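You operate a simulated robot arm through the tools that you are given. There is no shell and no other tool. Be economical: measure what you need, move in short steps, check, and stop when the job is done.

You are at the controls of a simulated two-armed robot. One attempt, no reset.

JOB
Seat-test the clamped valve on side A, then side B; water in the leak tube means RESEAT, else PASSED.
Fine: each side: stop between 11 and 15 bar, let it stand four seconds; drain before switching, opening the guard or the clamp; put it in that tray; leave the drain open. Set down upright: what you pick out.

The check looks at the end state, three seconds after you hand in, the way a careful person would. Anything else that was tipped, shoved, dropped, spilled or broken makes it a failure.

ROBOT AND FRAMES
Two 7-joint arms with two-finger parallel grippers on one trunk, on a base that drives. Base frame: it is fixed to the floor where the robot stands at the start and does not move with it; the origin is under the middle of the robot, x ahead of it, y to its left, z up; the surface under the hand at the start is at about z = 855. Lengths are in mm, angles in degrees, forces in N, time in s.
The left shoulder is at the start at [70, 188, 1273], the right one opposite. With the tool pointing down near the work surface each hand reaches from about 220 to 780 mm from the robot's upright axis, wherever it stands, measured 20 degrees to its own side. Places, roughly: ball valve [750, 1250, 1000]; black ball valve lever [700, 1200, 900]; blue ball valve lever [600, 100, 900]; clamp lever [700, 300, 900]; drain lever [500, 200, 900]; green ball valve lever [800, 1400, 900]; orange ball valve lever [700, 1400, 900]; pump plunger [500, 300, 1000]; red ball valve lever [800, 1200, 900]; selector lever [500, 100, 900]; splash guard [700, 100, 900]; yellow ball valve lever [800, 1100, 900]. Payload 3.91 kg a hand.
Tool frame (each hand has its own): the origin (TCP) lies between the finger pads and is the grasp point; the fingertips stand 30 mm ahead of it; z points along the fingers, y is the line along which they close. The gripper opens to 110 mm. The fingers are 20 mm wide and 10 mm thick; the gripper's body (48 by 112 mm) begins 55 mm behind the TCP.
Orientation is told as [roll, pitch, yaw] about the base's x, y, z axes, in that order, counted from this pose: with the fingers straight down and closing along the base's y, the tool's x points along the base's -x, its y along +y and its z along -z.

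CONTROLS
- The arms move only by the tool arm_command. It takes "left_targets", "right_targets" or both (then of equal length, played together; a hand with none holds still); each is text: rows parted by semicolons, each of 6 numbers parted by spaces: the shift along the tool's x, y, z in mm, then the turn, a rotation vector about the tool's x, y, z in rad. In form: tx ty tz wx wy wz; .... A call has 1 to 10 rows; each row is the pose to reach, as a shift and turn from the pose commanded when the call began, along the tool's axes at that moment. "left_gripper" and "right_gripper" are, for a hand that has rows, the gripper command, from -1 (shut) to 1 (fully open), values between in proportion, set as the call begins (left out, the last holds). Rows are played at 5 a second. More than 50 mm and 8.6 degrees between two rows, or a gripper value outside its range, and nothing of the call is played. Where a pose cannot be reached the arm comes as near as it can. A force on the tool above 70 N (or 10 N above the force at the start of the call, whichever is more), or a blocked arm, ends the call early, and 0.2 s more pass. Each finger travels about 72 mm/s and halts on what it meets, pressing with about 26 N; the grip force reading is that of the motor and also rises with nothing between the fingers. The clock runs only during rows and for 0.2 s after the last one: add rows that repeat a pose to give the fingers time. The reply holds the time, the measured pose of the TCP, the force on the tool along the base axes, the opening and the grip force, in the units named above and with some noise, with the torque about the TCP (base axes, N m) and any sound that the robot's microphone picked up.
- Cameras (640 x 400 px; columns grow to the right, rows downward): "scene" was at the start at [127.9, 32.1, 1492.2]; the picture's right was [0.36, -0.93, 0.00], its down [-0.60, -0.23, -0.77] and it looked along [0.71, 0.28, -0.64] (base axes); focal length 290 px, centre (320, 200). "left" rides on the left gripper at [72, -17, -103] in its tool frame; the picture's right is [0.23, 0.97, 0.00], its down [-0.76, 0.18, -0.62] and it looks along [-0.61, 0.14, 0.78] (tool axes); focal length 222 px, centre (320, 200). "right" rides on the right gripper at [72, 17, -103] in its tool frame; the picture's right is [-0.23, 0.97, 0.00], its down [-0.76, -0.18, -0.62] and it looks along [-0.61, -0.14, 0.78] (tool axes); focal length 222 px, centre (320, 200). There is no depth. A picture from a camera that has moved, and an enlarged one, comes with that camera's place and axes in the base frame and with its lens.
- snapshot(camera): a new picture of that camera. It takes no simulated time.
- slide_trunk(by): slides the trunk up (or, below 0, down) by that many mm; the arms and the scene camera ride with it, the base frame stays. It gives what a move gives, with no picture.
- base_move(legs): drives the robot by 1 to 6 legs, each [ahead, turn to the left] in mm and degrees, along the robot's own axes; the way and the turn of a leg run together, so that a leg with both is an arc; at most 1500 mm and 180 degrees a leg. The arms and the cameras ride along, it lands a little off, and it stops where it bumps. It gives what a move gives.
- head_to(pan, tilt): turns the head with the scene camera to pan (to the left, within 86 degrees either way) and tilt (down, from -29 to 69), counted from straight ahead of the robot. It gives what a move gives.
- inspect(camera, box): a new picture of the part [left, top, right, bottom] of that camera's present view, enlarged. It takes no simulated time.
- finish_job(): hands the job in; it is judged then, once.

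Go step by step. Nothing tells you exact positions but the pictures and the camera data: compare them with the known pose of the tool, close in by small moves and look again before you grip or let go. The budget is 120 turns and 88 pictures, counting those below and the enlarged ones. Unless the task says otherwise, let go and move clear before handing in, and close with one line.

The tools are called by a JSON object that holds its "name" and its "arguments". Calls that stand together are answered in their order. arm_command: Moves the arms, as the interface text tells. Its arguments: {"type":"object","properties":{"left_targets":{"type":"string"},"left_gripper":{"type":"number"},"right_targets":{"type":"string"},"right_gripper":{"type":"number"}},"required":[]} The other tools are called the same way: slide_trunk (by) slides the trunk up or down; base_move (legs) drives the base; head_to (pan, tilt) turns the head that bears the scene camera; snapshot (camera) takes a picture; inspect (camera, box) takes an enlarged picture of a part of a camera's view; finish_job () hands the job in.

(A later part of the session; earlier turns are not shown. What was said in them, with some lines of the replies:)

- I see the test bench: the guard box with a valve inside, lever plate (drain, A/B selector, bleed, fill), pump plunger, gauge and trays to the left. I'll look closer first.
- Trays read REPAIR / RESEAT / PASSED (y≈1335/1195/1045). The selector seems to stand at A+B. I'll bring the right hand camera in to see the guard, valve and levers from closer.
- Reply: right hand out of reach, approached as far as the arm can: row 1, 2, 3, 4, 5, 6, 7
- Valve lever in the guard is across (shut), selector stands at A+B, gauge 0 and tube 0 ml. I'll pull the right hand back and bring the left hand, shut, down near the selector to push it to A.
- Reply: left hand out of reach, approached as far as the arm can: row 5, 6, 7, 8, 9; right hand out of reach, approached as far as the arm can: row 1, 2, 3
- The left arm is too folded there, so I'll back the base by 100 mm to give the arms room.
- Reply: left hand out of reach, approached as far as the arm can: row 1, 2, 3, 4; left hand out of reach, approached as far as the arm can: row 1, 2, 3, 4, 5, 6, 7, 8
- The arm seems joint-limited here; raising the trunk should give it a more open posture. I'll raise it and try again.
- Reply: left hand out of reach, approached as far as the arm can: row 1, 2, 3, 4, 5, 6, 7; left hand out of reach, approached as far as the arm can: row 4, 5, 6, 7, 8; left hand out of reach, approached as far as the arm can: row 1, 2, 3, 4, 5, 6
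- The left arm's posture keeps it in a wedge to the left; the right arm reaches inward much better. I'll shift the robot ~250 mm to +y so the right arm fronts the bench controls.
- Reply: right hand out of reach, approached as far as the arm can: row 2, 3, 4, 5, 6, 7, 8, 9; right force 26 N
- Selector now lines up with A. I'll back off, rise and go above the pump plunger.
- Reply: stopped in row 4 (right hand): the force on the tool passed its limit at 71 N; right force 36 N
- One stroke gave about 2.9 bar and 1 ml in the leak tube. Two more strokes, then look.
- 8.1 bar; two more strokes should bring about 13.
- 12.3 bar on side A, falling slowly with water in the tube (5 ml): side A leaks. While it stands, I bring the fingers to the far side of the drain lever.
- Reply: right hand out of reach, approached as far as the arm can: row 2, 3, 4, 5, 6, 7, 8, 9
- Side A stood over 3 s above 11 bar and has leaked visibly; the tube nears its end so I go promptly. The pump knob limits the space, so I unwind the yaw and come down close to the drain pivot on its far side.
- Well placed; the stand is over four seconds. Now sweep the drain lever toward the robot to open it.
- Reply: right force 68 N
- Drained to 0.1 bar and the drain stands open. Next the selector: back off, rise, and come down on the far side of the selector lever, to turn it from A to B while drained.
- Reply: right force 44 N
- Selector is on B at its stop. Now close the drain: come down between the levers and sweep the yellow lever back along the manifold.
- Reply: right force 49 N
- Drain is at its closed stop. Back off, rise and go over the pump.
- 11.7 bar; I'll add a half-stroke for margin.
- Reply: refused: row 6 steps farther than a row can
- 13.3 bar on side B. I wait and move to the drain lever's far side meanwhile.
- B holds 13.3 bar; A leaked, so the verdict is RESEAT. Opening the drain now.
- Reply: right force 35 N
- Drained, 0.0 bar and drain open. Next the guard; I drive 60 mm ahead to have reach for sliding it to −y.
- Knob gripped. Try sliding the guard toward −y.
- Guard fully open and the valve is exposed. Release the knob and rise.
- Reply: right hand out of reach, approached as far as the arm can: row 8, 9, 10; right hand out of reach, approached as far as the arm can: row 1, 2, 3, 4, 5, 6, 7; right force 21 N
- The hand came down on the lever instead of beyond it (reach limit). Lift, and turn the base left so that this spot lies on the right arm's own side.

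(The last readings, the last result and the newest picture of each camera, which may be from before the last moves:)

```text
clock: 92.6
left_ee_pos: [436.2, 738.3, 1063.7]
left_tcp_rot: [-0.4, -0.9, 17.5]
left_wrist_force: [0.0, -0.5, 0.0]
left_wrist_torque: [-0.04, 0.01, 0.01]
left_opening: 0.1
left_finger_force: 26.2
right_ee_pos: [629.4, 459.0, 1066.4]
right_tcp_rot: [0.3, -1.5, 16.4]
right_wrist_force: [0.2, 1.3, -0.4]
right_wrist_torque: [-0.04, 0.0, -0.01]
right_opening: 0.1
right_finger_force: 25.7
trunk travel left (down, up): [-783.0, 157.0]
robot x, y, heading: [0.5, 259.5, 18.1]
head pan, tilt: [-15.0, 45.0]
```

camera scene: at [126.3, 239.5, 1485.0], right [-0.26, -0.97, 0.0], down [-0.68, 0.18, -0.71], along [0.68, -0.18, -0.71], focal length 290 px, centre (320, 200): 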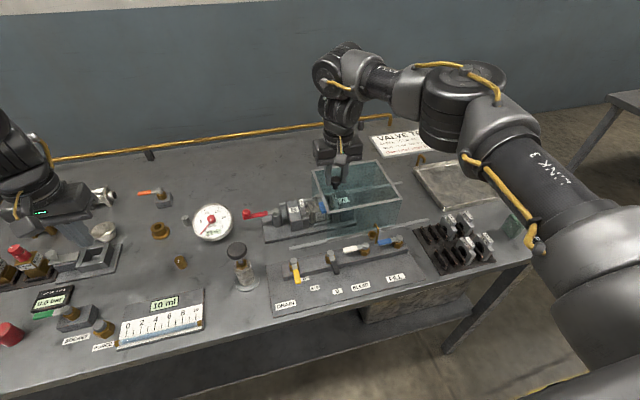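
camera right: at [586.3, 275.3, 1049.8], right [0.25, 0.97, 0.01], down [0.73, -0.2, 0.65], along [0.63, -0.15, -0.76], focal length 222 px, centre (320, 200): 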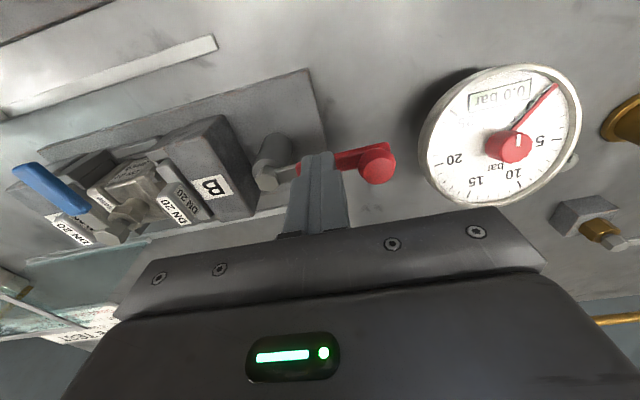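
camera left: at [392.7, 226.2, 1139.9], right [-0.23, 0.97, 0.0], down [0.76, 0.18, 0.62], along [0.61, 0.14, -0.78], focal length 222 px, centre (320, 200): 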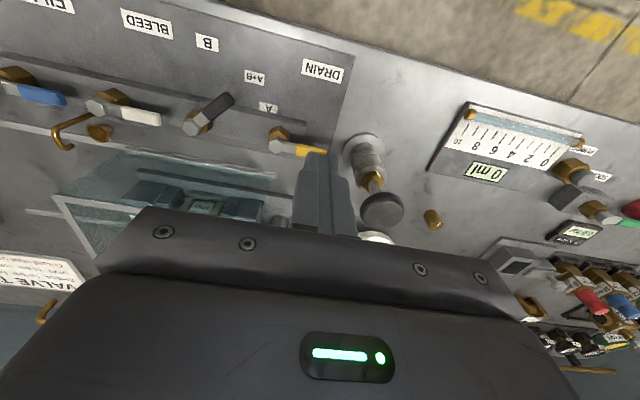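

{"name": "arm_command", "arguments": {"right_targets": "-1 -40 0 0 0 0; -2 -80 0 0 0 0; -3 -120 0 0 0 0; -4 -160 0 0 0 0; -4.6 -200 0 0 0 0; -4.6 -200 40 0 0 0; -4.6 -200 70 0 0 0; -4.6 -200 70 0 0 0"}}

{"name": "snapshot", "arguments": {"camera": "right"}}

```text
clock: 94.4
left_ee_pos: [435.4, 736.9, 1064.3]
left_tcp_rot: [-0.3, -0.9, 17.4]
left_wrist_force: [-0.6, -0.8, 0.3]
left_wrist_torque: [0.03, -0.01, -0.01]
left_opening: 0.2
left_finger_force: 26.2
right_ee_pos: [691.2, 269.9, 996.8]
right_tcp_rot: [0.2, -1.5, 16.4]
right_wrist_force: [-0.3, 0.2, -0.5]
right_wrist_torque: [0.0, -0.03, 0.03]
right_opening: 0.0
right_finger_force: 26.1
trunk travel left (down, up): [-783.0, 157.0]
robot x, y, heading: [-1.5, 259.9, 18.2]
head pan, tilt: [-15.0, 45.0]
```

```text
26 pictures are left
camera right: at [615.0, 264.4, 1099.6], right [-0.06, 1.0, 0.01], down [0.77, 0.04, 0.64], along [0.64, 0.04, -0.77], focal length 222 px, centre (320, 200)
```

right: 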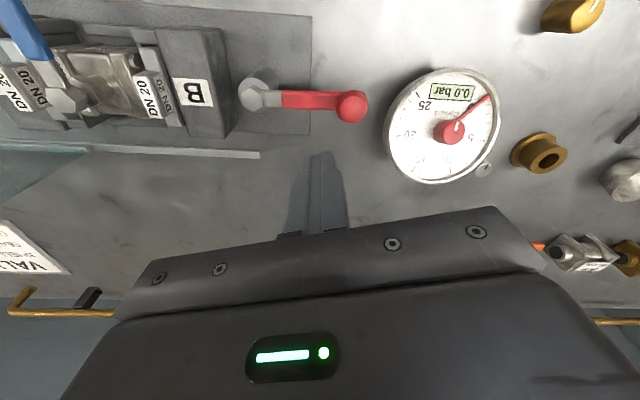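

{"name": "arm_command", "arguments": {"right_targets": "-2 0 30 0 0 0; -2 0 55 0 0 0; -2 0 65 0 0 0; -2 0 65 0 0 0"}}

```text
clock: 95.4
left_ee_pos: [435.7, 738.5, 1063.5]
left_tcp_rot: [-0.3, -0.9, 17.5]
left_wrist_force: [-0.2, 1.1, 0.4]
left_wrist_torque: [0.02, 0.0, -0.02]
left_opening: 0.0
left_finger_force: 26.3
right_ee_pos: [695.0, 272.2, 929.6]
right_tcp_rot: [0.3, -1.5, 16.3]
right_wrist_force: [-0.8, 0.5, 0.3]
right_wrist_torque: [0.0, 0.04, -0.02]
right_opening: 0.0
right_finger_force: 26.0
trunk travel left (down, up): [-783.0, 157.0]
robot x, y, heading: [0.6, 258.0, 18.0]
head pan, tilt: [-15.0, 45.0]
```

{"name": "arm_command", "arguments": {"right_targets": "7 2 0 0 0 0; 14.4 4.2 0 0 0 0; 20 6.5 0 0 0 0; 26.6 8.9 0 0 0 0; 33 10 0 0 0 0; 39.3 11.6 0 0 0 0; 39.3 11.6 0 0 0 0"}}

{"name": "snapshot", "arguments": {"camera": "right"}}

```text
clock: 97.0
left_ee_pos: [435.6, 740.0, 1063.3]
left_tcp_rot: [-0.4, -0.8, 17.5]
left_wrist_force: [1.0, -0.4, -0.3]
left_wrist_torque: [-0.02, -0.02, -0.02]
left_opening: 0.4
left_finger_force: 26.2
right_ee_pos: [654.0, 273.2, 929.3]
right_tcp_rot: [0.5, -1.5, 16.5]
right_wrist_force: [0.7, 0.6, -0.7]
right_wrist_torque: [0.05, 0.01, 0.02]
right_opening: 0.1
right_finger_force: 25.7
trunk travel left (down, up): [-783.0, 157.0]
robot x, y, heading: [-0.4, 259.1, 17.9]
head pan, tilt: [-15.0, 45.0]
```

```text
25 pictures are left
camera right: at [577.6, 267.1, 1031.5], right [-0.06, 1.0, 0.01], down [0.77, 0.04, 0.64], along [0.64, 0.05, -0.77], focal length 222 px, centre (320, 200)
```

right: 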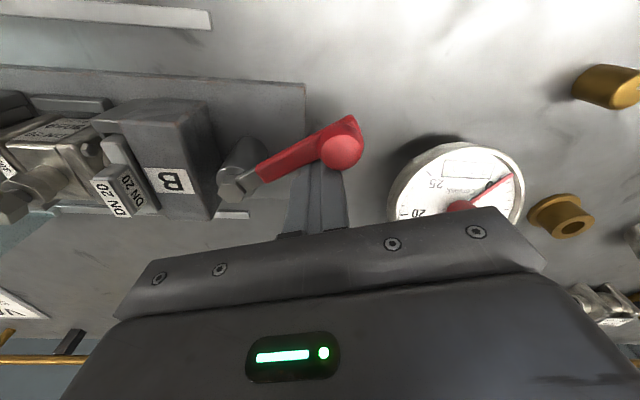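

The clamp lever turns that way; continue the arc.

{"name": "arm_command", "arguments": {"right_targets": "7 0.5 0 0 0 0; 14.3 1.1 0 0 0 0; 22 -0.5 0 0 0 0; 29 -2.9 0 0 0 0; 36 -6 0 0 0 0; 41.4 -9.7 0 0 0 0; 47 -14 0 0 0 0; 52.5 -19 0 0 0 0; 57 -25 0 0 0 0; 57 -25 0 0 0 0"}}

{"name": "snapshot", "arguments": {"camera": "right"}}

```text
clock: 99.2
left_ee_pos: [437.9, 739.7, 1062.3]
left_tcp_rot: [-0.5, -0.7, 17.5]
left_wrist_force: [0.0, -0.3, -0.1]
left_wrist_torque: [0.07, -0.01, -0.02]
left_opening: 0.1
left_finger_force: 25.7
right_ee_pos: [611.0, 235.7, 929.6]
right_tcp_rot: [0.3, -1.6, 16.4]
right_wrist_force: [25.3, 7.4, 13.1]
right_wrist_torque: [-0.15, 0.1, 0.31]
right_opening: 0.0
right_finger_force: 26.1
trunk travel left (down, up): [-783.0, 157.0]
robot x, y, heading: [-2.3, 258.1, 18.3]
head pan, tilt: [-15.0, 45.0]
```

```text
24 pictures are left
camera right: at [533.5, 229.3, 1030.5], right [-0.06, 1.0, 0.01], down [0.76, 0.04, 0.64], along [0.64, 0.05, -0.77], focal length 222 px, centre (320, 200)
```

right: 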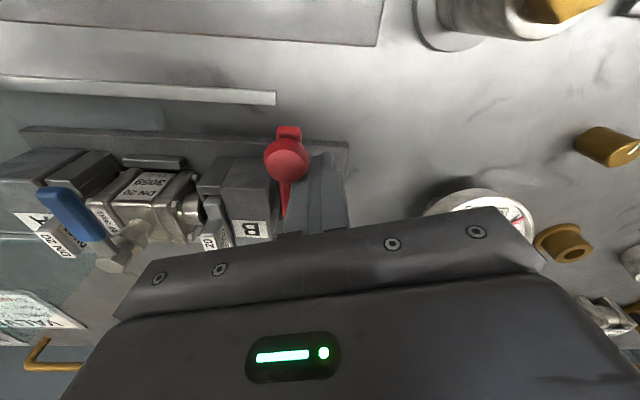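

Clamp is open: a gap shows between B head and the valve. Back off, rise and look at the valve.

{"name": "arm_command", "arguments": {"right_targets": "-8 16 0 0 0 0; -8 18 -40 0 0 0; -8 18 -80 0 0 0; 0 18 -120 0 0 0; 8 -20 -130 0 0 0; 20 -60 -130 0 0 0; 30 -100 -130 0 0 0; 38 -135 -130 0 0 0; 38 -135 -130 0 0 0", "right_gripper": -1}}

{"name": "snapshot", "arguments": {"camera": "right"}}

{"name": "inspect", "arguments": {"camera": "scene", "box": [300, 100, 500, 240]}}

```text
clock: 101.2
left_ee_pos: [435.1, 739.1, 1064.6]
left_tcp_rot: [-0.4, -0.8, 17.4]
left_wrist_force: [-0.3, 0.3, -0.8]
left_wrist_torque: [-0.01, -0.02, 0.03]
left_opening: 0.2
left_finger_force: 25.7
right_ee_pos: [604.2, 91.2, 1056.0]
right_tcp_rot: [0.2, -1.5, 16.5]
right_wrist_force: [1.0, 0.9, 0.8]
right_wrist_torque: [0.01, 0.0, 0.01]
right_opening: 0.0
right_finger_force: 26.2
trunk travel left (down, up): [-783.0, 157.0]
robot x, y, heading: [-3.9, 259.8, 17.9]
head pan, tilt: [-15.0, 45.0]
```

```text
23 pictures are left
camera right: at [527.3, 85.3, 1158.3], right [-0.06, 1.0, 0.01], down [0.77, 0.04, 0.64], along [0.64, 0.04, -0.77], focal length 222 px, centre (320, 200)
```

right: 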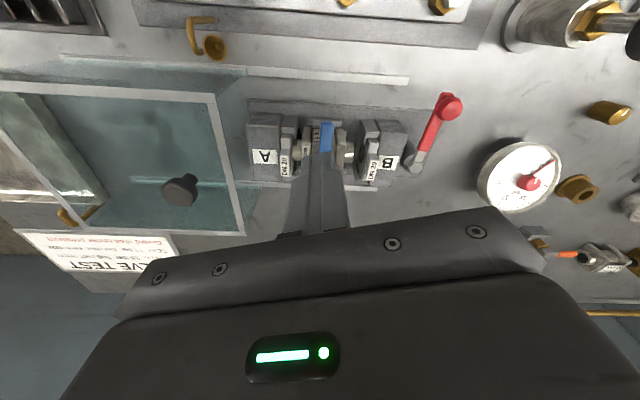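

```text
2.86 times, centred on (400, 170) of scene
camera zoom: at [126.8, 279.9, 1484.9], right [0.05, -1.0, 0.0], down [-0.71, -0.04, -0.71], along [0.71, 0.04, -0.71], focal length 827 px, centre (91, 286)
```

zoom: 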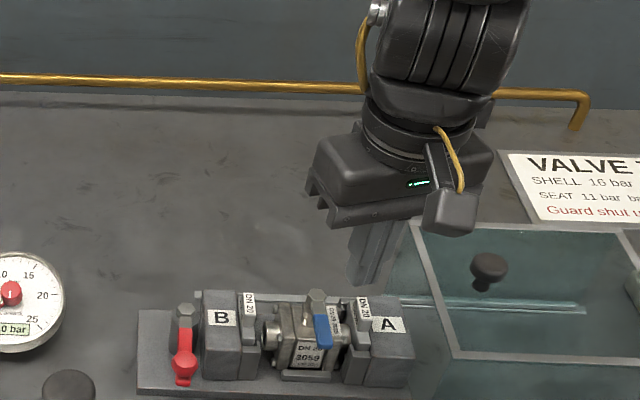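

{"name": "inspect", "arguments": {"camera": "scene", "box": [345, 195, 455, 245]}}

{"name": "inspect", "arguments": {"camera": "right", "box": [235, 90, 415, 200]}}

```text
5.82 times, centred on (400, 220) of scene
camera zoom: at [126.8, 279.9, 1484.9], right [0.05, -1.0, 0.0], down [-0.71, -0.04, -0.71], along [0.71, 0.04, -0.71], focal length 1685 px, centre (-146, 84)
```

zoom: 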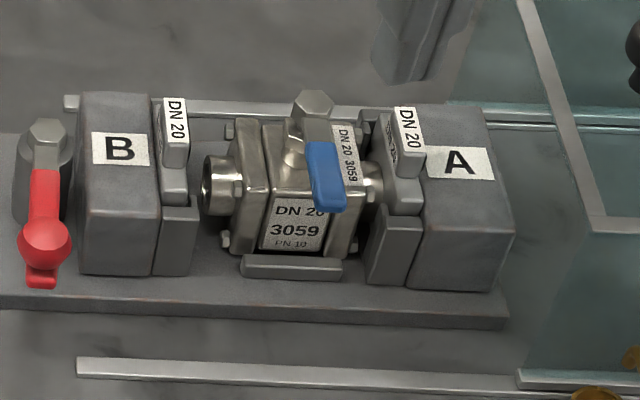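

```text
3.56 times, centred on (325, 145) of right
camera zoom: at [527.3, 85.3, 1158.3], right [-0.06, 1.0, 0.01], down [0.77, 0.04, 0.64], along [0.64, 0.04, -0.77], focal length 790 px, centre (302, 396)
```

zoom: 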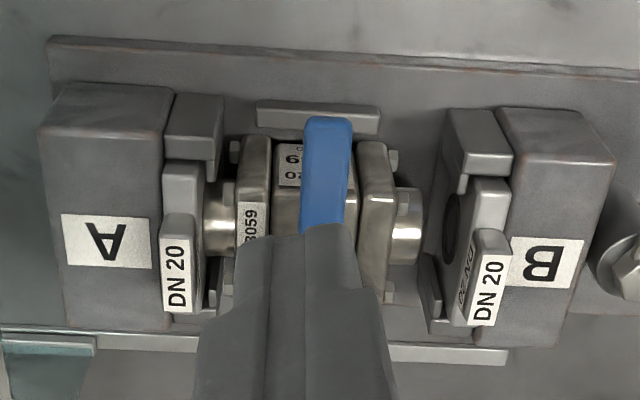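

{"name": "arm_command", "arguments": {"right_targets": "20 10 0 0 0 0; 40 21 0 0 0 0; 40 21 0 0 0 0; 40 21 0 0 0 0; 40 21 0 0 0 0", "right_gripper": 1}}

{"name": "inspect", "arguments": {"camera": "right", "box": [220, 100, 420, 220]}}

```text
clock: 102.4
left_ee_pos: [435.7, 737.3, 1063.5]
left_tcp_rot: [-0.4, -0.8, 17.6]
left_wrist_force: [-0.1, 0.8, 0.0]
left_wrist_torque: [0.0, -0.02, 0.0]
left_opening: 0.0
left_finger_force: 25.9
right_ee_pos: [559.4, 99.1, 1055.9]
right_tcp_rot: [0.2, -1.5, 16.4]
right_wrist_force: [-1.1, 0.0, 0.7]
right_wrist_torque: [0.03, 0.02, -0.02]
right_opening: 110.1
right_finger_force: 0.0
trunk travel left (down, up): [-783.0, 157.0]
robot x, y, heading: [0.4, 257.9, 18.0]
head pan, tilt: [-15.0, 45.0]
```

```text
3.20 times, centred on (320, 160) of right
camera zoom: at [482.5, 94.0, 1158.3], right [-0.06, 1.0, 0.01], down [0.77, 0.04, 0.64], along [0.64, 0.04, -0.77], focal length 711 px, centre (320, 328)
```

zoom: 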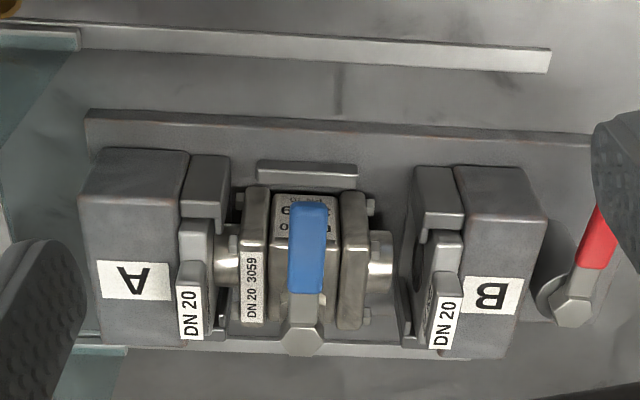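

Now I see it well: valve free on its cradle, stem hex about (670,100,938), lever across toward me. I'll grip it at the stem/lever root from above, closing along y, so it hangs upright. First turn the base back to square.

{"name": "base_move", "arguments": {"legs": [[0, -17]]}}

```text
clock: 103.8
left_ee_pos: [557.0, 591.7, 1063.4]
left_tcp_rot: [-0.4, -0.8, 0.6]
left_wrist_force: [-0.6, 0.4, 0.6]
left_wrist_torque: [0.03, 0.02, 0.01]
left_opening: 0.0
left_finger_force: 26.3
right_ee_pos: [488.7, -54.6, 1056.4]
right_tcp_rot: [0.2, -1.5, -0.4]
right_wrist_force: [-0.2, 0.4, 0.2]
right_wrist_torque: [0.0, 0.04, 0.02]
right_opening: 110.2
right_finger_force: 0.1
trunk travel left (down, up): [-783.0, 157.0]
robot x, y, heading: [-4.1, 261.1, 1.1]
head pan, tilt: [-15.0, 45.0]
```

{"name": "arm_command", "arguments": {"right_targets": "-30 26 0 0 0 0; -60 52 0 0 0 0; -90 78 0 0 0 0; -120 104 0 0 0 0; -150 130 0 0 0 0; -179 155 0 0 0 0; -179 155 30 0 0 0; -179 155 30 0 0 0", "right_gripper": -0.27}}

{"name": "inspect", "arguments": {"camera": "right", "box": [220, 100, 420, 240]}}

{"name": "inspect", "arguments": {"camera": "scene", "box": [250, 120, 410, 240]}}

```text
clock: 105.6
left_ee_pos: [556.2, 591.0, 1064.2]
left_tcp_rot: [-0.3, -0.7, 0.8]
left_wrist_force: [0.9, 0.0, 0.7]
left_wrist_torque: [0.03, -0.01, 0.0]
left_opening: 0.0
left_finger_force: 26.1
right_ee_pos: [669.4, 98.8, 1032.5]
right_tcp_rot: [0.2, -1.4, -0.4]
right_wrist_force: [-0.7, 0.3, -0.7]
right_wrist_torque: [0.0, -0.01, -0.01]
right_opening: 40.3
right_finger_force: 0.2
trunk travel left (down, up): [-783.0, 157.0]
robot x, y, heading: [-1.9, 256.4, 1.3]
head pan, tilt: [-15.0, 45.0]
```

```text
2.86 times, centred on (320, 170) of right
camera zoom: at [594.2, 115.1, 1133.7], right [0.23, 0.97, 0.01], down [0.74, -0.18, 0.64], along [0.63, -0.14, -0.77], focal length 635 px, centre (320, 286)
```

zoom: 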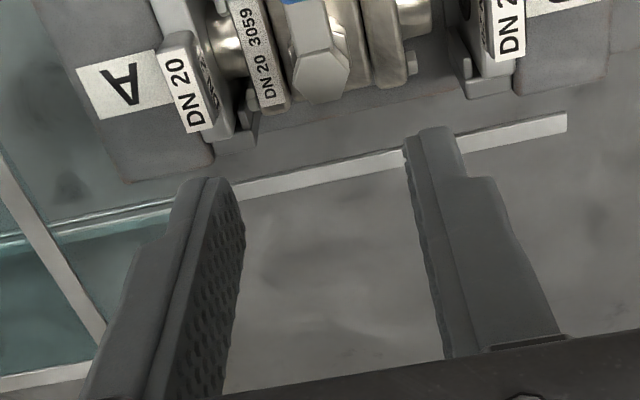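

```text
3.33 times, centred on (330, 180) of scene
camera zoom: at [126.0, 240.7, 1485.0], right [-0.24, -0.97, 0.0], down [-0.69, 0.17, -0.71], along [0.69, -0.17, -0.71], focal length 965 px, centre (287, 267)
```

zoom: 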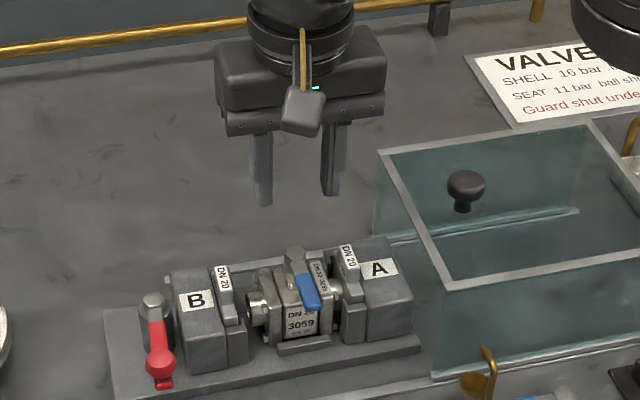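

{"name": "arm_command", "arguments": {"right_targets": "0 1 30 0 0 0; 0 1 55 0 0 0; 0 1 74 0 0 0; 0 1 74 0 0 0"}}

{"name": "inspect", "arguments": {"camera": "right", "box": [220, 60, 420, 240]}}

{"name": "inspect", "arguments": {"camera": "scene", "box": [290, 160, 390, 235]}}

```text
clock: 106.6
left_ee_pos: [556.0, 591.2, 1064.0]
left_tcp_rot: [-0.3, -0.8, 0.8]
left_wrist_force: [0.3, 0.1, -0.5]
left_wrist_torque: [0.02, 0.01, -0.01]
left_opening: 0.0
left_finger_force: 26.4
right_ee_pos: [671.8, 100.2, 957.6]
right_tcp_rot: [0.2, -1.5, -0.5]
right_wrist_force: [0.0, 0.1, 0.3]
right_wrist_torque: [0.01, 0.02, 0.02]
right_opening: 40.1
right_finger_force: 0.0
trunk travel left (down, up): [-783.0, 157.0]
robot x, y, heading: [-2.2, 259.6, 1.1]
head pan, tilt: [-15.0, 45.0]
```

```text
2.22 times, centred on (320, 150) of right
camera zoom: at [597.0, 116.6, 1058.7], right [0.23, 0.97, 0.01], down [0.74, -0.18, 0.64], along [0.63, -0.14, -0.77], focal length 494 px, centre (320, 311)
```

zoom: 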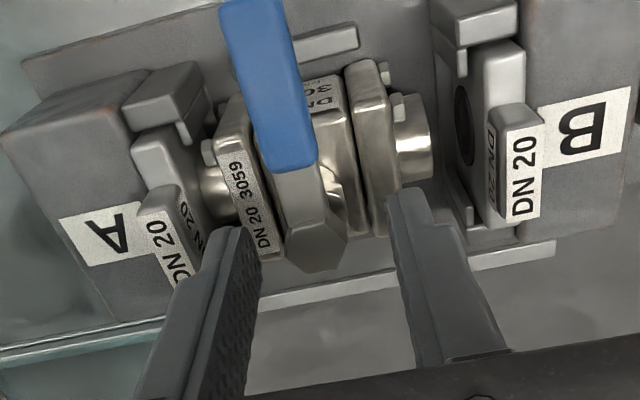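

```text
5.33 times, centred on (340, 198) of scene
camera zoom: at [126.7, 240.7, 1484.9], right [-0.24, -0.97, 0.0], down [-0.69, 0.17, -0.71], along [0.69, -0.17, -0.71], focal length 1544 px, centre (213, 213)
```

zoom: 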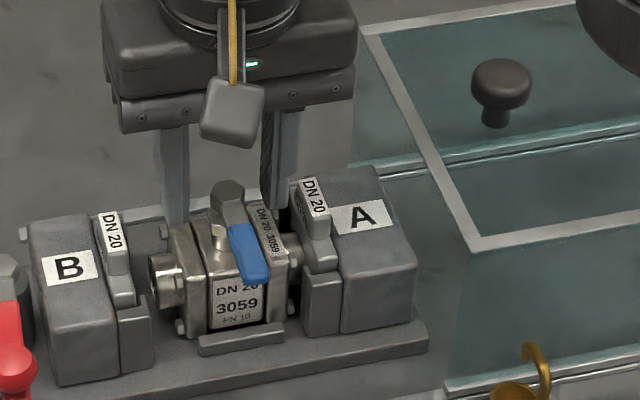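

Fingers straddle the stem; shift a few mm toward me to centre on the hex, then close.

{"name": "arm_command", "arguments": {"right_targets": "6 0 2 0 0 0; 6 0 2 0 0 0"}}

{"name": "arm_command", "arguments": {"right_targets": "0 0 0 0 0 0; 0 0 0 0 0 0; 0 0 0 0 0 0; 0 0 0 0 0 0", "right_gripper": -1}}

{"name": "inspect", "arguments": {"camera": "right", "box": [220, 60, 420, 240]}}

```text
clock: 107.2
left_ee_pos: [556.8, 593.1, 1064.2]
left_tcp_rot: [-0.4, -0.8, 0.7]
left_wrist_force: [-0.6, 0.4, 0.2]
left_wrist_torque: [0.02, 0.05, -0.02]
left_opening: 0.0
left_finger_force: 25.5
right_ee_pos: [666.3, 100.1, 955.0]
right_tcp_rot: [0.2, -1.5, -0.5]
right_wrist_force: [-1.0, -0.3, 0.0]
right_wrist_torque: [0.01, 0.02, 0.03]
right_opening: 40.4
right_finger_force: 0.1
trunk travel left (down, up): [-783.0, 157.0]
robot x, y, heading: [3.5, 258.5, 1.4]
head pan, tilt: [-15.0, 45.0]
```

```text
clock: 108.2
left_ee_pos: [555.8, 591.6, 1063.9]
left_tcp_rot: [-0.4, -0.7, 0.7]
left_wrist_force: [-0.7, -0.1, 0.3]
left_wrist_torque: [0.0, -0.01, -0.03]
left_opening: 0.0
left_finger_force: 25.7
right_ee_pos: [666.3, 101.4, 956.0]
right_tcp_rot: [0.3, -1.5, -0.4]
right_wrist_force: [-1.2, 1.0, -0.5]
right_wrist_torque: [-0.09, 0.0, 0.01]
right_opening: 19.4
right_finger_force: 26.0
trunk travel left (down, up): [-783.0, 157.0]
robot x, y, heading: [-1.3, 256.1, 1.4]
head pan, tilt: [-15.0, 45.0]
```

```text
2.22 times, centred on (320, 150) of right
camera zoom: at [591.3, 117.1, 1057.4], right [0.23, 0.97, 0.01], down [0.74, -0.18, 0.64], along [0.63, -0.14, -0.77], focal length 494 px, centre (320, 311)
```

zoom: 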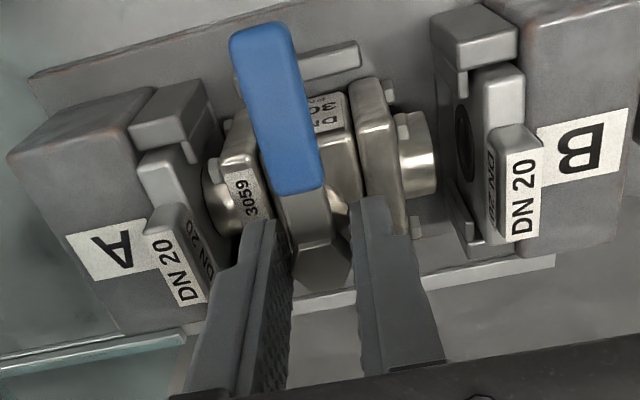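

Gripped on the 19 mm hex. Ease it 5 mm toward B to free the A spigot, then lift slowly.

{"name": "arm_command", "arguments": {"right_targets": "0 2 -1 0 0 0; 0 4 -1 0 0 0; 0 5 -1 0 0 0; 0 5 -6 0 0 0; 0 5 -12 0 0 0; 0 5 -20 0 0 0; 0 5 -20 0 0 0"}}

{"name": "inspect", "arguments": {"camera": "scene", "box": [290, 150, 390, 235]}}

```text
clock: 109.8
left_ee_pos: [557.0, 591.2, 1063.7]
left_tcp_rot: [-0.2, -0.8, 0.6]
left_wrist_force: [0.3, 0.0, -0.1]
left_wrist_torque: [0.03, 0.04, 0.01]
left_opening: 0.1
left_finger_force: 25.9
right_ee_pos: [666.2, 105.8, 975.5]
right_tcp_rot: [0.2, -1.5, -0.4]
right_wrist_force: [-1.0, 0.1, -4.7]
right_wrist_torque: [0.02, -0.02, 0.02]
right_opening: 19.6
right_finger_force: 26.6
trunk travel left (down, up): [-783.0, 157.0]
robot x, y, heading: [-1.0, 258.6, 1.2]
head pan, tilt: [-15.0, 45.0]
```

```text
4.71 times, centred on (340, 192) of scene
camera zoom: at [127.5, 241.0, 1484.8], right [-0.24, -0.97, 0.0], down [-0.69, 0.17, -0.71], along [0.69, -0.17, -0.71], focal length 1362 px, centre (226, 235)
```

zoom: 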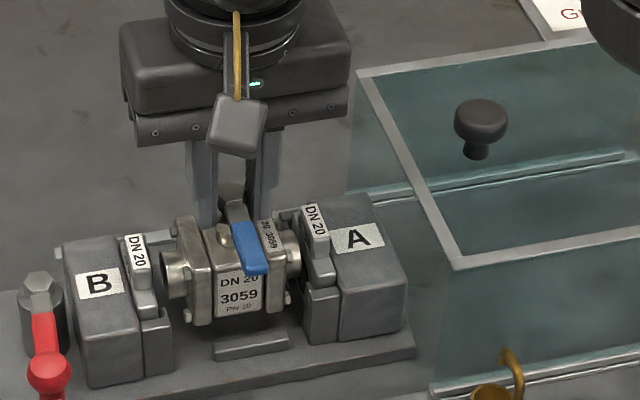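

It weighs ~0.5 kg and hangs upright. Lift clear and look toward the trays and the way there.

{"name": "arm_command", "arguments": {"right_targets": "0 0 -20 0 0 0; 0 0 -45 0 0 0; 0 0 -70 0 0 0; 0 0 -95 0 0 0; 0 0 -120 0 0 0; 0 0 -140 0 0 0; 0 0 -140 0 0 0"}}

{"name": "head_to", "arguments": {"pan": 62, "tilt": 35}}

{"name": "snapshot", "arguments": {"camera": "scene"}}

```text
clock: 111.4
left_ee_pos: [557.0, 590.9, 1064.8]
left_tcp_rot: [-0.3, -0.8, 0.7]
left_wrist_force: [0.3, 0.0, 0.5]
left_wrist_torque: [-0.01, -0.01, 0.04]
left_opening: 0.0
left_finger_force: 26.6
right_ee_pos: [663.6, 102.8, 1114.2]
right_tcp_rot: [0.2, -1.4, -0.4]
right_wrist_force: [-0.4, 0.6, -4.2]
right_wrist_torque: [-0.01, 0.03, 0.02]
right_opening: 19.4
right_finger_force: 26.3
trunk travel left (down, up): [-783.0, 157.0]
robot x, y, heading: [-1.3, 259.9, 1.3]
head pan, tilt: [-15.0, 45.0]
```

```text
clock: 112.9
left_ee_pos: [556.0, 590.1, 1062.7]
left_tcp_rot: [-0.3, -0.8, 0.7]
left_wrist_force: [-0.6, -0.3, 0.4]
left_wrist_torque: [-0.04, -0.01, -0.01]
left_opening: 0.0
left_finger_force: 25.9
right_ee_pos: [662.8, 103.5, 1114.3]
right_tcp_rot: [0.1, -1.4, -0.5]
right_wrist_force: [0.4, 0.1, -5.2]
right_wrist_torque: [0.01, 0.03, -0.01]
right_opening: 19.5
right_finger_force: 25.9
trunk travel left (down, up): [-783.0, 157.0]
robot x, y, heading: [-4.1, 257.1, 1.4]
head pan, tilt: [62.0, 35.0]
```

```text
12 pictures are left
camera scene: at [88.1, 339.0, 1499.7], right [0.89, -0.45, 0.0], down [-0.26, -0.51, -0.82], along [0.37, 0.73, -0.57], focal length 290 px, centre (320, 200)
```

scene: 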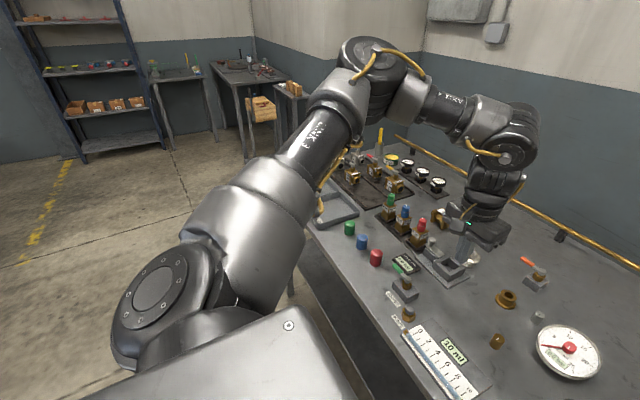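

The floor to the left is clear. Drive: back a little, turn left, go ~1090 mm, turn back.

{"name": "base_move", "arguments": {"legs": [[-100, 0], [0, 88.6], [1090, 0], [0, -90]]}}

{"name": "head_to", "arguments": {"pan": -10, "tilt": 48}}

{"name": "snapshot", "arguments": {"camera": "scene"}}

```text
clock: 126.8
left_ee_pos: [505.2, 1623.3, 1063.4]
left_tcp_rot: [-0.4, -0.8, -3.6]
left_wrist_force: [0.0, -0.1, 0.0]
left_wrist_torque: [-0.01, -0.03, 0.0]
left_opening: 0.1
left_finger_force: 26.6
right_ee_pos: [575.8, 1127.7, 1115.7]
right_tcp_rot: [0.1, -1.4, -4.5]
right_wrist_force: [0.2, -0.8, -5.6]
right_wrist_torque: [-0.04, 0.04, 0.0]
right_opening: 19.6
right_finger_force: 25.9
trunk travel left (down, up): [-783.0, 157.0]
robot x, y, heading: [-75.7, 1331.2, -2.8]
head pan, tilt: [62.0, 35.0]
```

```text
clock: 128.2
left_ee_pos: [505.9, 1623.5, 1063.7]
left_tcp_rot: [-0.4, -0.9, -3.6]
left_wrist_force: [0.0, 0.2, -0.5]
left_wrist_torque: [0.02, -0.02, -0.01]
left_opening: 0.0
left_finger_force: 25.9
right_ee_pos: [575.9, 1128.6, 1114.1]
right_tcp_rot: [0.1, -1.3, -4.5]
right_wrist_force: [1.1, -0.4, -4.4]
right_wrist_torque: [0.06, -0.01, 0.03]
right_opening: 19.3
right_finger_force: 25.7
trunk travel left (down, up): [-783.0, 157.0]
robot x, y, heading: [-74.2, 1330.9, -3.2]
head pan, tilt: [-10.0, 48.0]
```

```text
11 pictures are left
camera scene: at [51.3, 1312.4, 1480.7], right [-0.22, -0.97, 0.0], down [-0.72, 0.17, -0.67], along [0.65, -0.15, -0.74], focal length 290 px, centre (320, 200)
```

scene: 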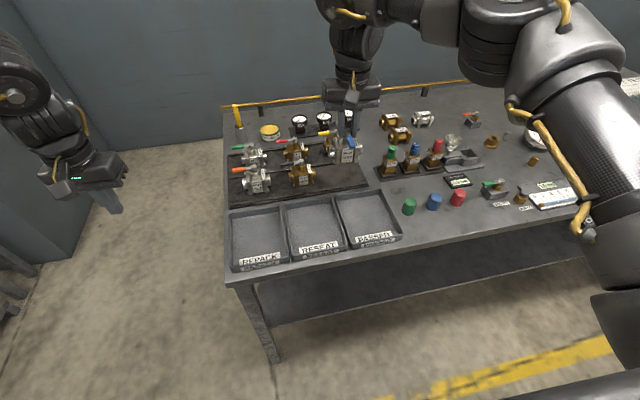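

Trays: REPACK, RESEAT (middle, centre ≈ [515,1222]), PASSED. Move over the RESEAT tray.

{"name": "arm_command", "arguments": {"right_targets": "17 22 0 0 0 0; 34 45 0 0 0 0; 51 67 0 0 0 0; 66 89 0 0 0 0; 66 89 30 0 0 0; 66 89 60 0 0 0; 66 89 60 0 0 0"}}

{"name": "snapshot", "arguments": {"camera": "scene"}}

{"name": "snapshot", "arguments": {"camera": "right"}}

```text
clock: 129.8
left_ee_pos: [503.7, 1624.7, 1062.7]
left_tcp_rot: [-0.3, -0.8, -3.5]
left_wrist_force: [-0.5, 1.0, 0.4]
left_wrist_torque: [0.03, -0.02, 0.0]
left_opening: 0.2
left_finger_force: 26.2
right_ee_pos: [517.1, 1223.3, 1054.2]
right_tcp_rot: [0.2, -1.4, -4.5]
right_wrist_force: [0.4, -0.7, -5.2]
right_wrist_torque: [-0.05, 0.02, -0.01]
right_opening: 19.4
right_finger_force: 25.9
trunk travel left (down, up): [-783.0, 157.0]
robot x, y, heading: [-77.3, 1333.4, -3.1]
head pan, tilt: [-10.0, 48.0]
```

```text
10 pictures are left
camera scene: at [50.0, 1313.5, 1480.8], right [-0.22, -0.97, 0.0], down [-0.72, 0.17, -0.67], along [0.65, -0.15, -0.74], focal length 290 px, centre (320, 200)
```

scene: 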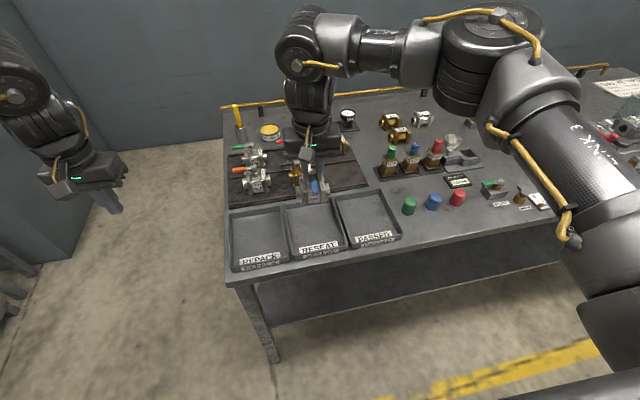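

```text
9 pictures are left
camera right: at [444.0, 1244.8, 1156.0], right [0.3, 0.95, 0.01], down [0.73, -0.24, 0.64], along [0.61, -0.19, -0.77], focal length 222 px, centre (320, 200)
```

right: 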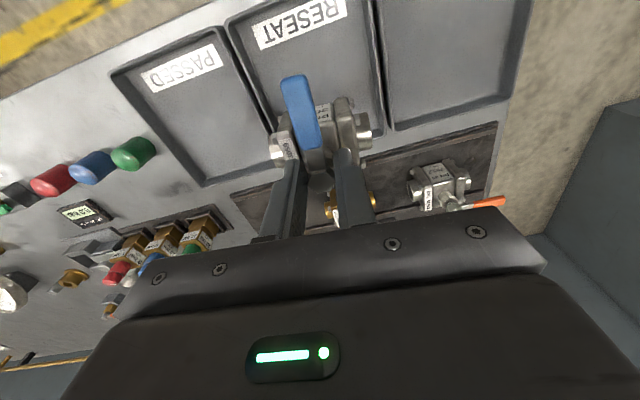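

{"name": "arm_command", "arguments": {"right_targets": "6 0 25 0 0 0; 12 0 50 0 0 0; 12 0 75 0 0 0; 12 0 90 0 0 0; 12 0 90 0 0 0"}}

{"name": "inspect", "arguments": {"camera": "scene", "box": [220, 130, 420, 280]}}

```text
clock: 131.0
left_ee_pos: [504.2, 1624.4, 1063.6]
left_tcp_rot: [-0.3, -0.9, -3.5]
left_wrist_force: [0.3, 0.1, -1.0]
left_wrist_torque: [0.06, -0.02, 0.01]
left_opening: 0.4
left_finger_force: 26.0
right_ee_pos: [507.6, 1224.4, 964.7]
right_tcp_rot: [0.1, -1.5, -4.4]
right_wrist_force: [0.1, -0.9, -4.8]
right_wrist_torque: [0.05, -0.01, -0.01]
right_opening: 19.2
right_finger_force: 25.8
trunk travel left (down, up): [-783.0, 157.0]
robot x, y, heading: [-74.0, 1335.4, -2.8]
head pan, tilt: [-10.0, 48.0]
```

```text
2.67 times, centred on (320, 205) of scene
camera zoom: at [50.7, 1312.6, 1480.7], right [-0.22, -0.97, 0.0], down [-0.72, 0.17, -0.67], along [0.65, -0.15, -0.74], focal length 772 px, centre (320, 187)
```

zoom: 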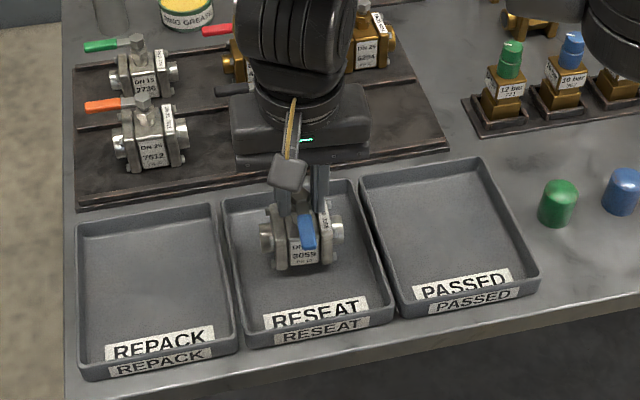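

{"name": "arm_command", "arguments": {"right_targets": "8 0 2 0 0 0; 15 0 6 0 0 0; 15 0 11 0 0 0; 15 0 15 0 0 0; 15 0 15 0 0 0"}}

{"name": "arm_command", "arguments": {"right_targets": "0 0 2 0 0 0; 0 0 4 0 0 0; 0 0 4 0 0 0"}}

```text
clock: 132.2
left_ee_pos: [504.8, 1623.4, 1063.9]
left_tcp_rot: [-0.4, -0.8, -3.5]
left_wrist_force: [0.3, 0.0, -0.3]
left_wrist_torque: [-0.01, -0.02, 0.02]
left_opening: 0.1
left_finger_force: 26.4
right_ee_pos: [493.8, 1225.8, 947.3]
right_tcp_rot: [0.1, -1.5, -4.5]
right_wrist_force: [-0.3, -1.0, -0.5]
right_wrist_torque: [-0.11, 0.09, 0.0]
right_opening: 20.0
right_finger_force: 26.2
trunk travel left (down, up): [-783.0, 157.0]
robot x, y, heading: [-76.5, 1331.0, -2.8]
head pan, tilt: [-10.0, 48.0]
```

```text
clock: 133.0
left_ee_pos: [504.3, 1624.0, 1064.0]
left_tcp_rot: [-0.4, -1.0, -3.5]
left_wrist_force: [-0.2, -0.1, -0.7]
left_wrist_torque: [0.0, -0.02, -0.01]
left_opening: 0.0
left_finger_force: 26.2
right_ee_pos: [493.0, 1226.3, 946.4]
right_tcp_rot: [0.3, -1.6, -4.5]
right_wrist_force: [4.5, 1.5, 21.3]
right_wrist_torque: [-0.09, -0.22, -0.01]
right_opening: 19.9
right_finger_force: 26.6
trunk travel left (down, up): [-783.0, 157.0]
robot x, y, heading: [-75.8, 1330.8, -2.9]
head pan, tilt: [-10.0, 48.0]
```

The valve stands on the tray floor. Ease the press, look, then open.

{"name": "arm_command", "arguments": {"right_targets": "0 0 -3 0 0 0; 0 0 -3 0 0 0"}}

{"name": "inspect", "arguments": {"camera": "scene", "box": [270, 180, 390, 270]}}

```text
clock: 133.6
left_ee_pos: [505.1, 1624.3, 1063.7]
left_tcp_rot: [-0.4, -0.7, -3.5]
left_wrist_force: [-0.1, 0.6, 0.0]
left_wrist_torque: [0.01, 0.0, 0.0]
left_opening: 0.2
left_finger_force: 25.8
right_ee_pos: [493.1, 1226.2, 946.0]
right_tcp_rot: [0.3, -1.4, -4.5]
right_wrist_force: [2.9, 3.2, 5.7]
right_wrist_torque: [-0.01, -0.43, 0.13]
right_opening: 19.2
right_finger_force: 26.0
trunk travel left (down, up): [-783.0, 157.0]
robot x, y, heading: [-74.5, 1330.0, -2.9]
head pan, tilt: [-10.0, 48.0]
```

```text
4.44 times, centred on (330, 225) of scene
camera zoom: at [50.1, 1313.5, 1480.6], right [-0.22, -0.97, 0.0], down [-0.72, 0.17, -0.67], along [0.65, -0.15, -0.74], focal length 1287 px, centre (276, 89)
```

zoom: 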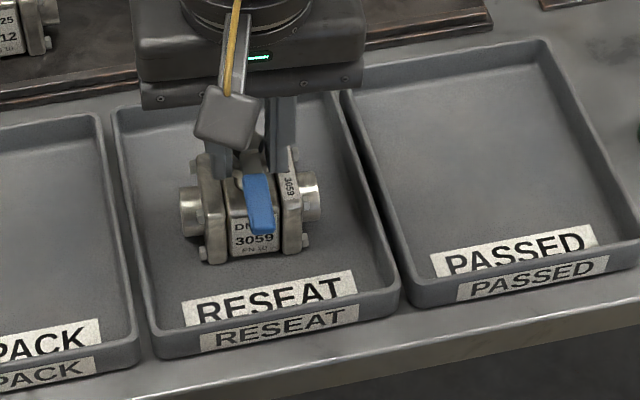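

{"name": "arm_command", "arguments": {"right_targets": "0 0 0 0 0 0; 0 0 0 0 0 0; 0 0 0 0 0 0; 0 0 -15 0 0 0; 0 0 -40 0 0 0; 0 0 -80 0 0 0; 0 0 -125 0 0 0; 0 0 -160 0 0 0; 0 0 -160 0 0 0", "right_gripper": -0.2}}

{"name": "inspect", "arguments": {"camera": "scene", "box": [220, 120, 460, 280]}}

```text
clock: 135.6
left_ee_pos: [505.1, 1623.3, 1063.8]
left_tcp_rot: [-0.4, -0.8, -3.6]
left_wrist_force: [0.9, 0.3, 0.8]
left_wrist_torque: [0.02, 0.0, 0.02]
left_opening: 0.0
left_finger_force: 26.0
right_ee_pos: [490.2, 1223.5, 1108.0]
right_tcp_rot: [0.3, -1.4, -4.5]
right_wrist_force: [0.0, 0.0, 0.4]
right_wrist_torque: [-0.02, 0.01, 0.02]
right_opening: 44.2
right_finger_force: 0.1
trunk travel left (down, up): [-783.0, 157.0]
robot x, y, heading: [-74.7, 1333.0, -2.8]
head pan, tilt: [-10.0, 48.0]
```

```text
2.50 times, centred on (340, 200) of scene
camera zoom: at [51.2, 1312.3, 1480.7], right [-0.22, -0.97, 0.0], down [-0.72, 0.17, -0.67], along [0.65, -0.15, -0.74], focal length 724 px, centre (270, 200)
```

zoom: 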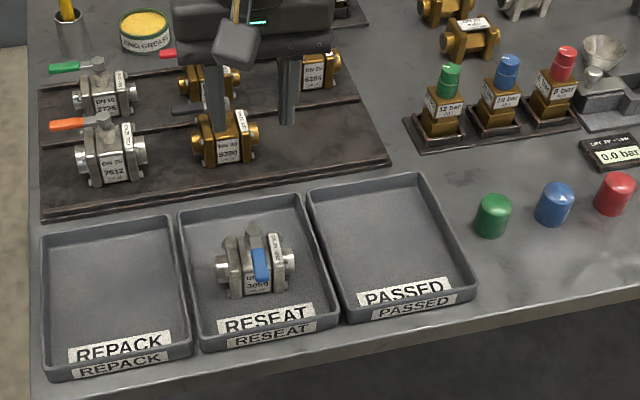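

The valve stands upright in the RESEAT tray, the drain lever was left open, and the hands are clear. I'm handing in now.

{"name": "finish_job", "arguments": {}}

```text
The job is handed in.
```

The valve is standing upright in the RESEAT tray. Side A leaked: its gauge fell from 12.7 to 11.0 bar over the stand, and the tube filled to 10 ml. Side B held steady at 13.3 bar. I drained to 0.0 bar before switching and before opening the guard and clamp; the drain is open, and the guard and clamp are still open.
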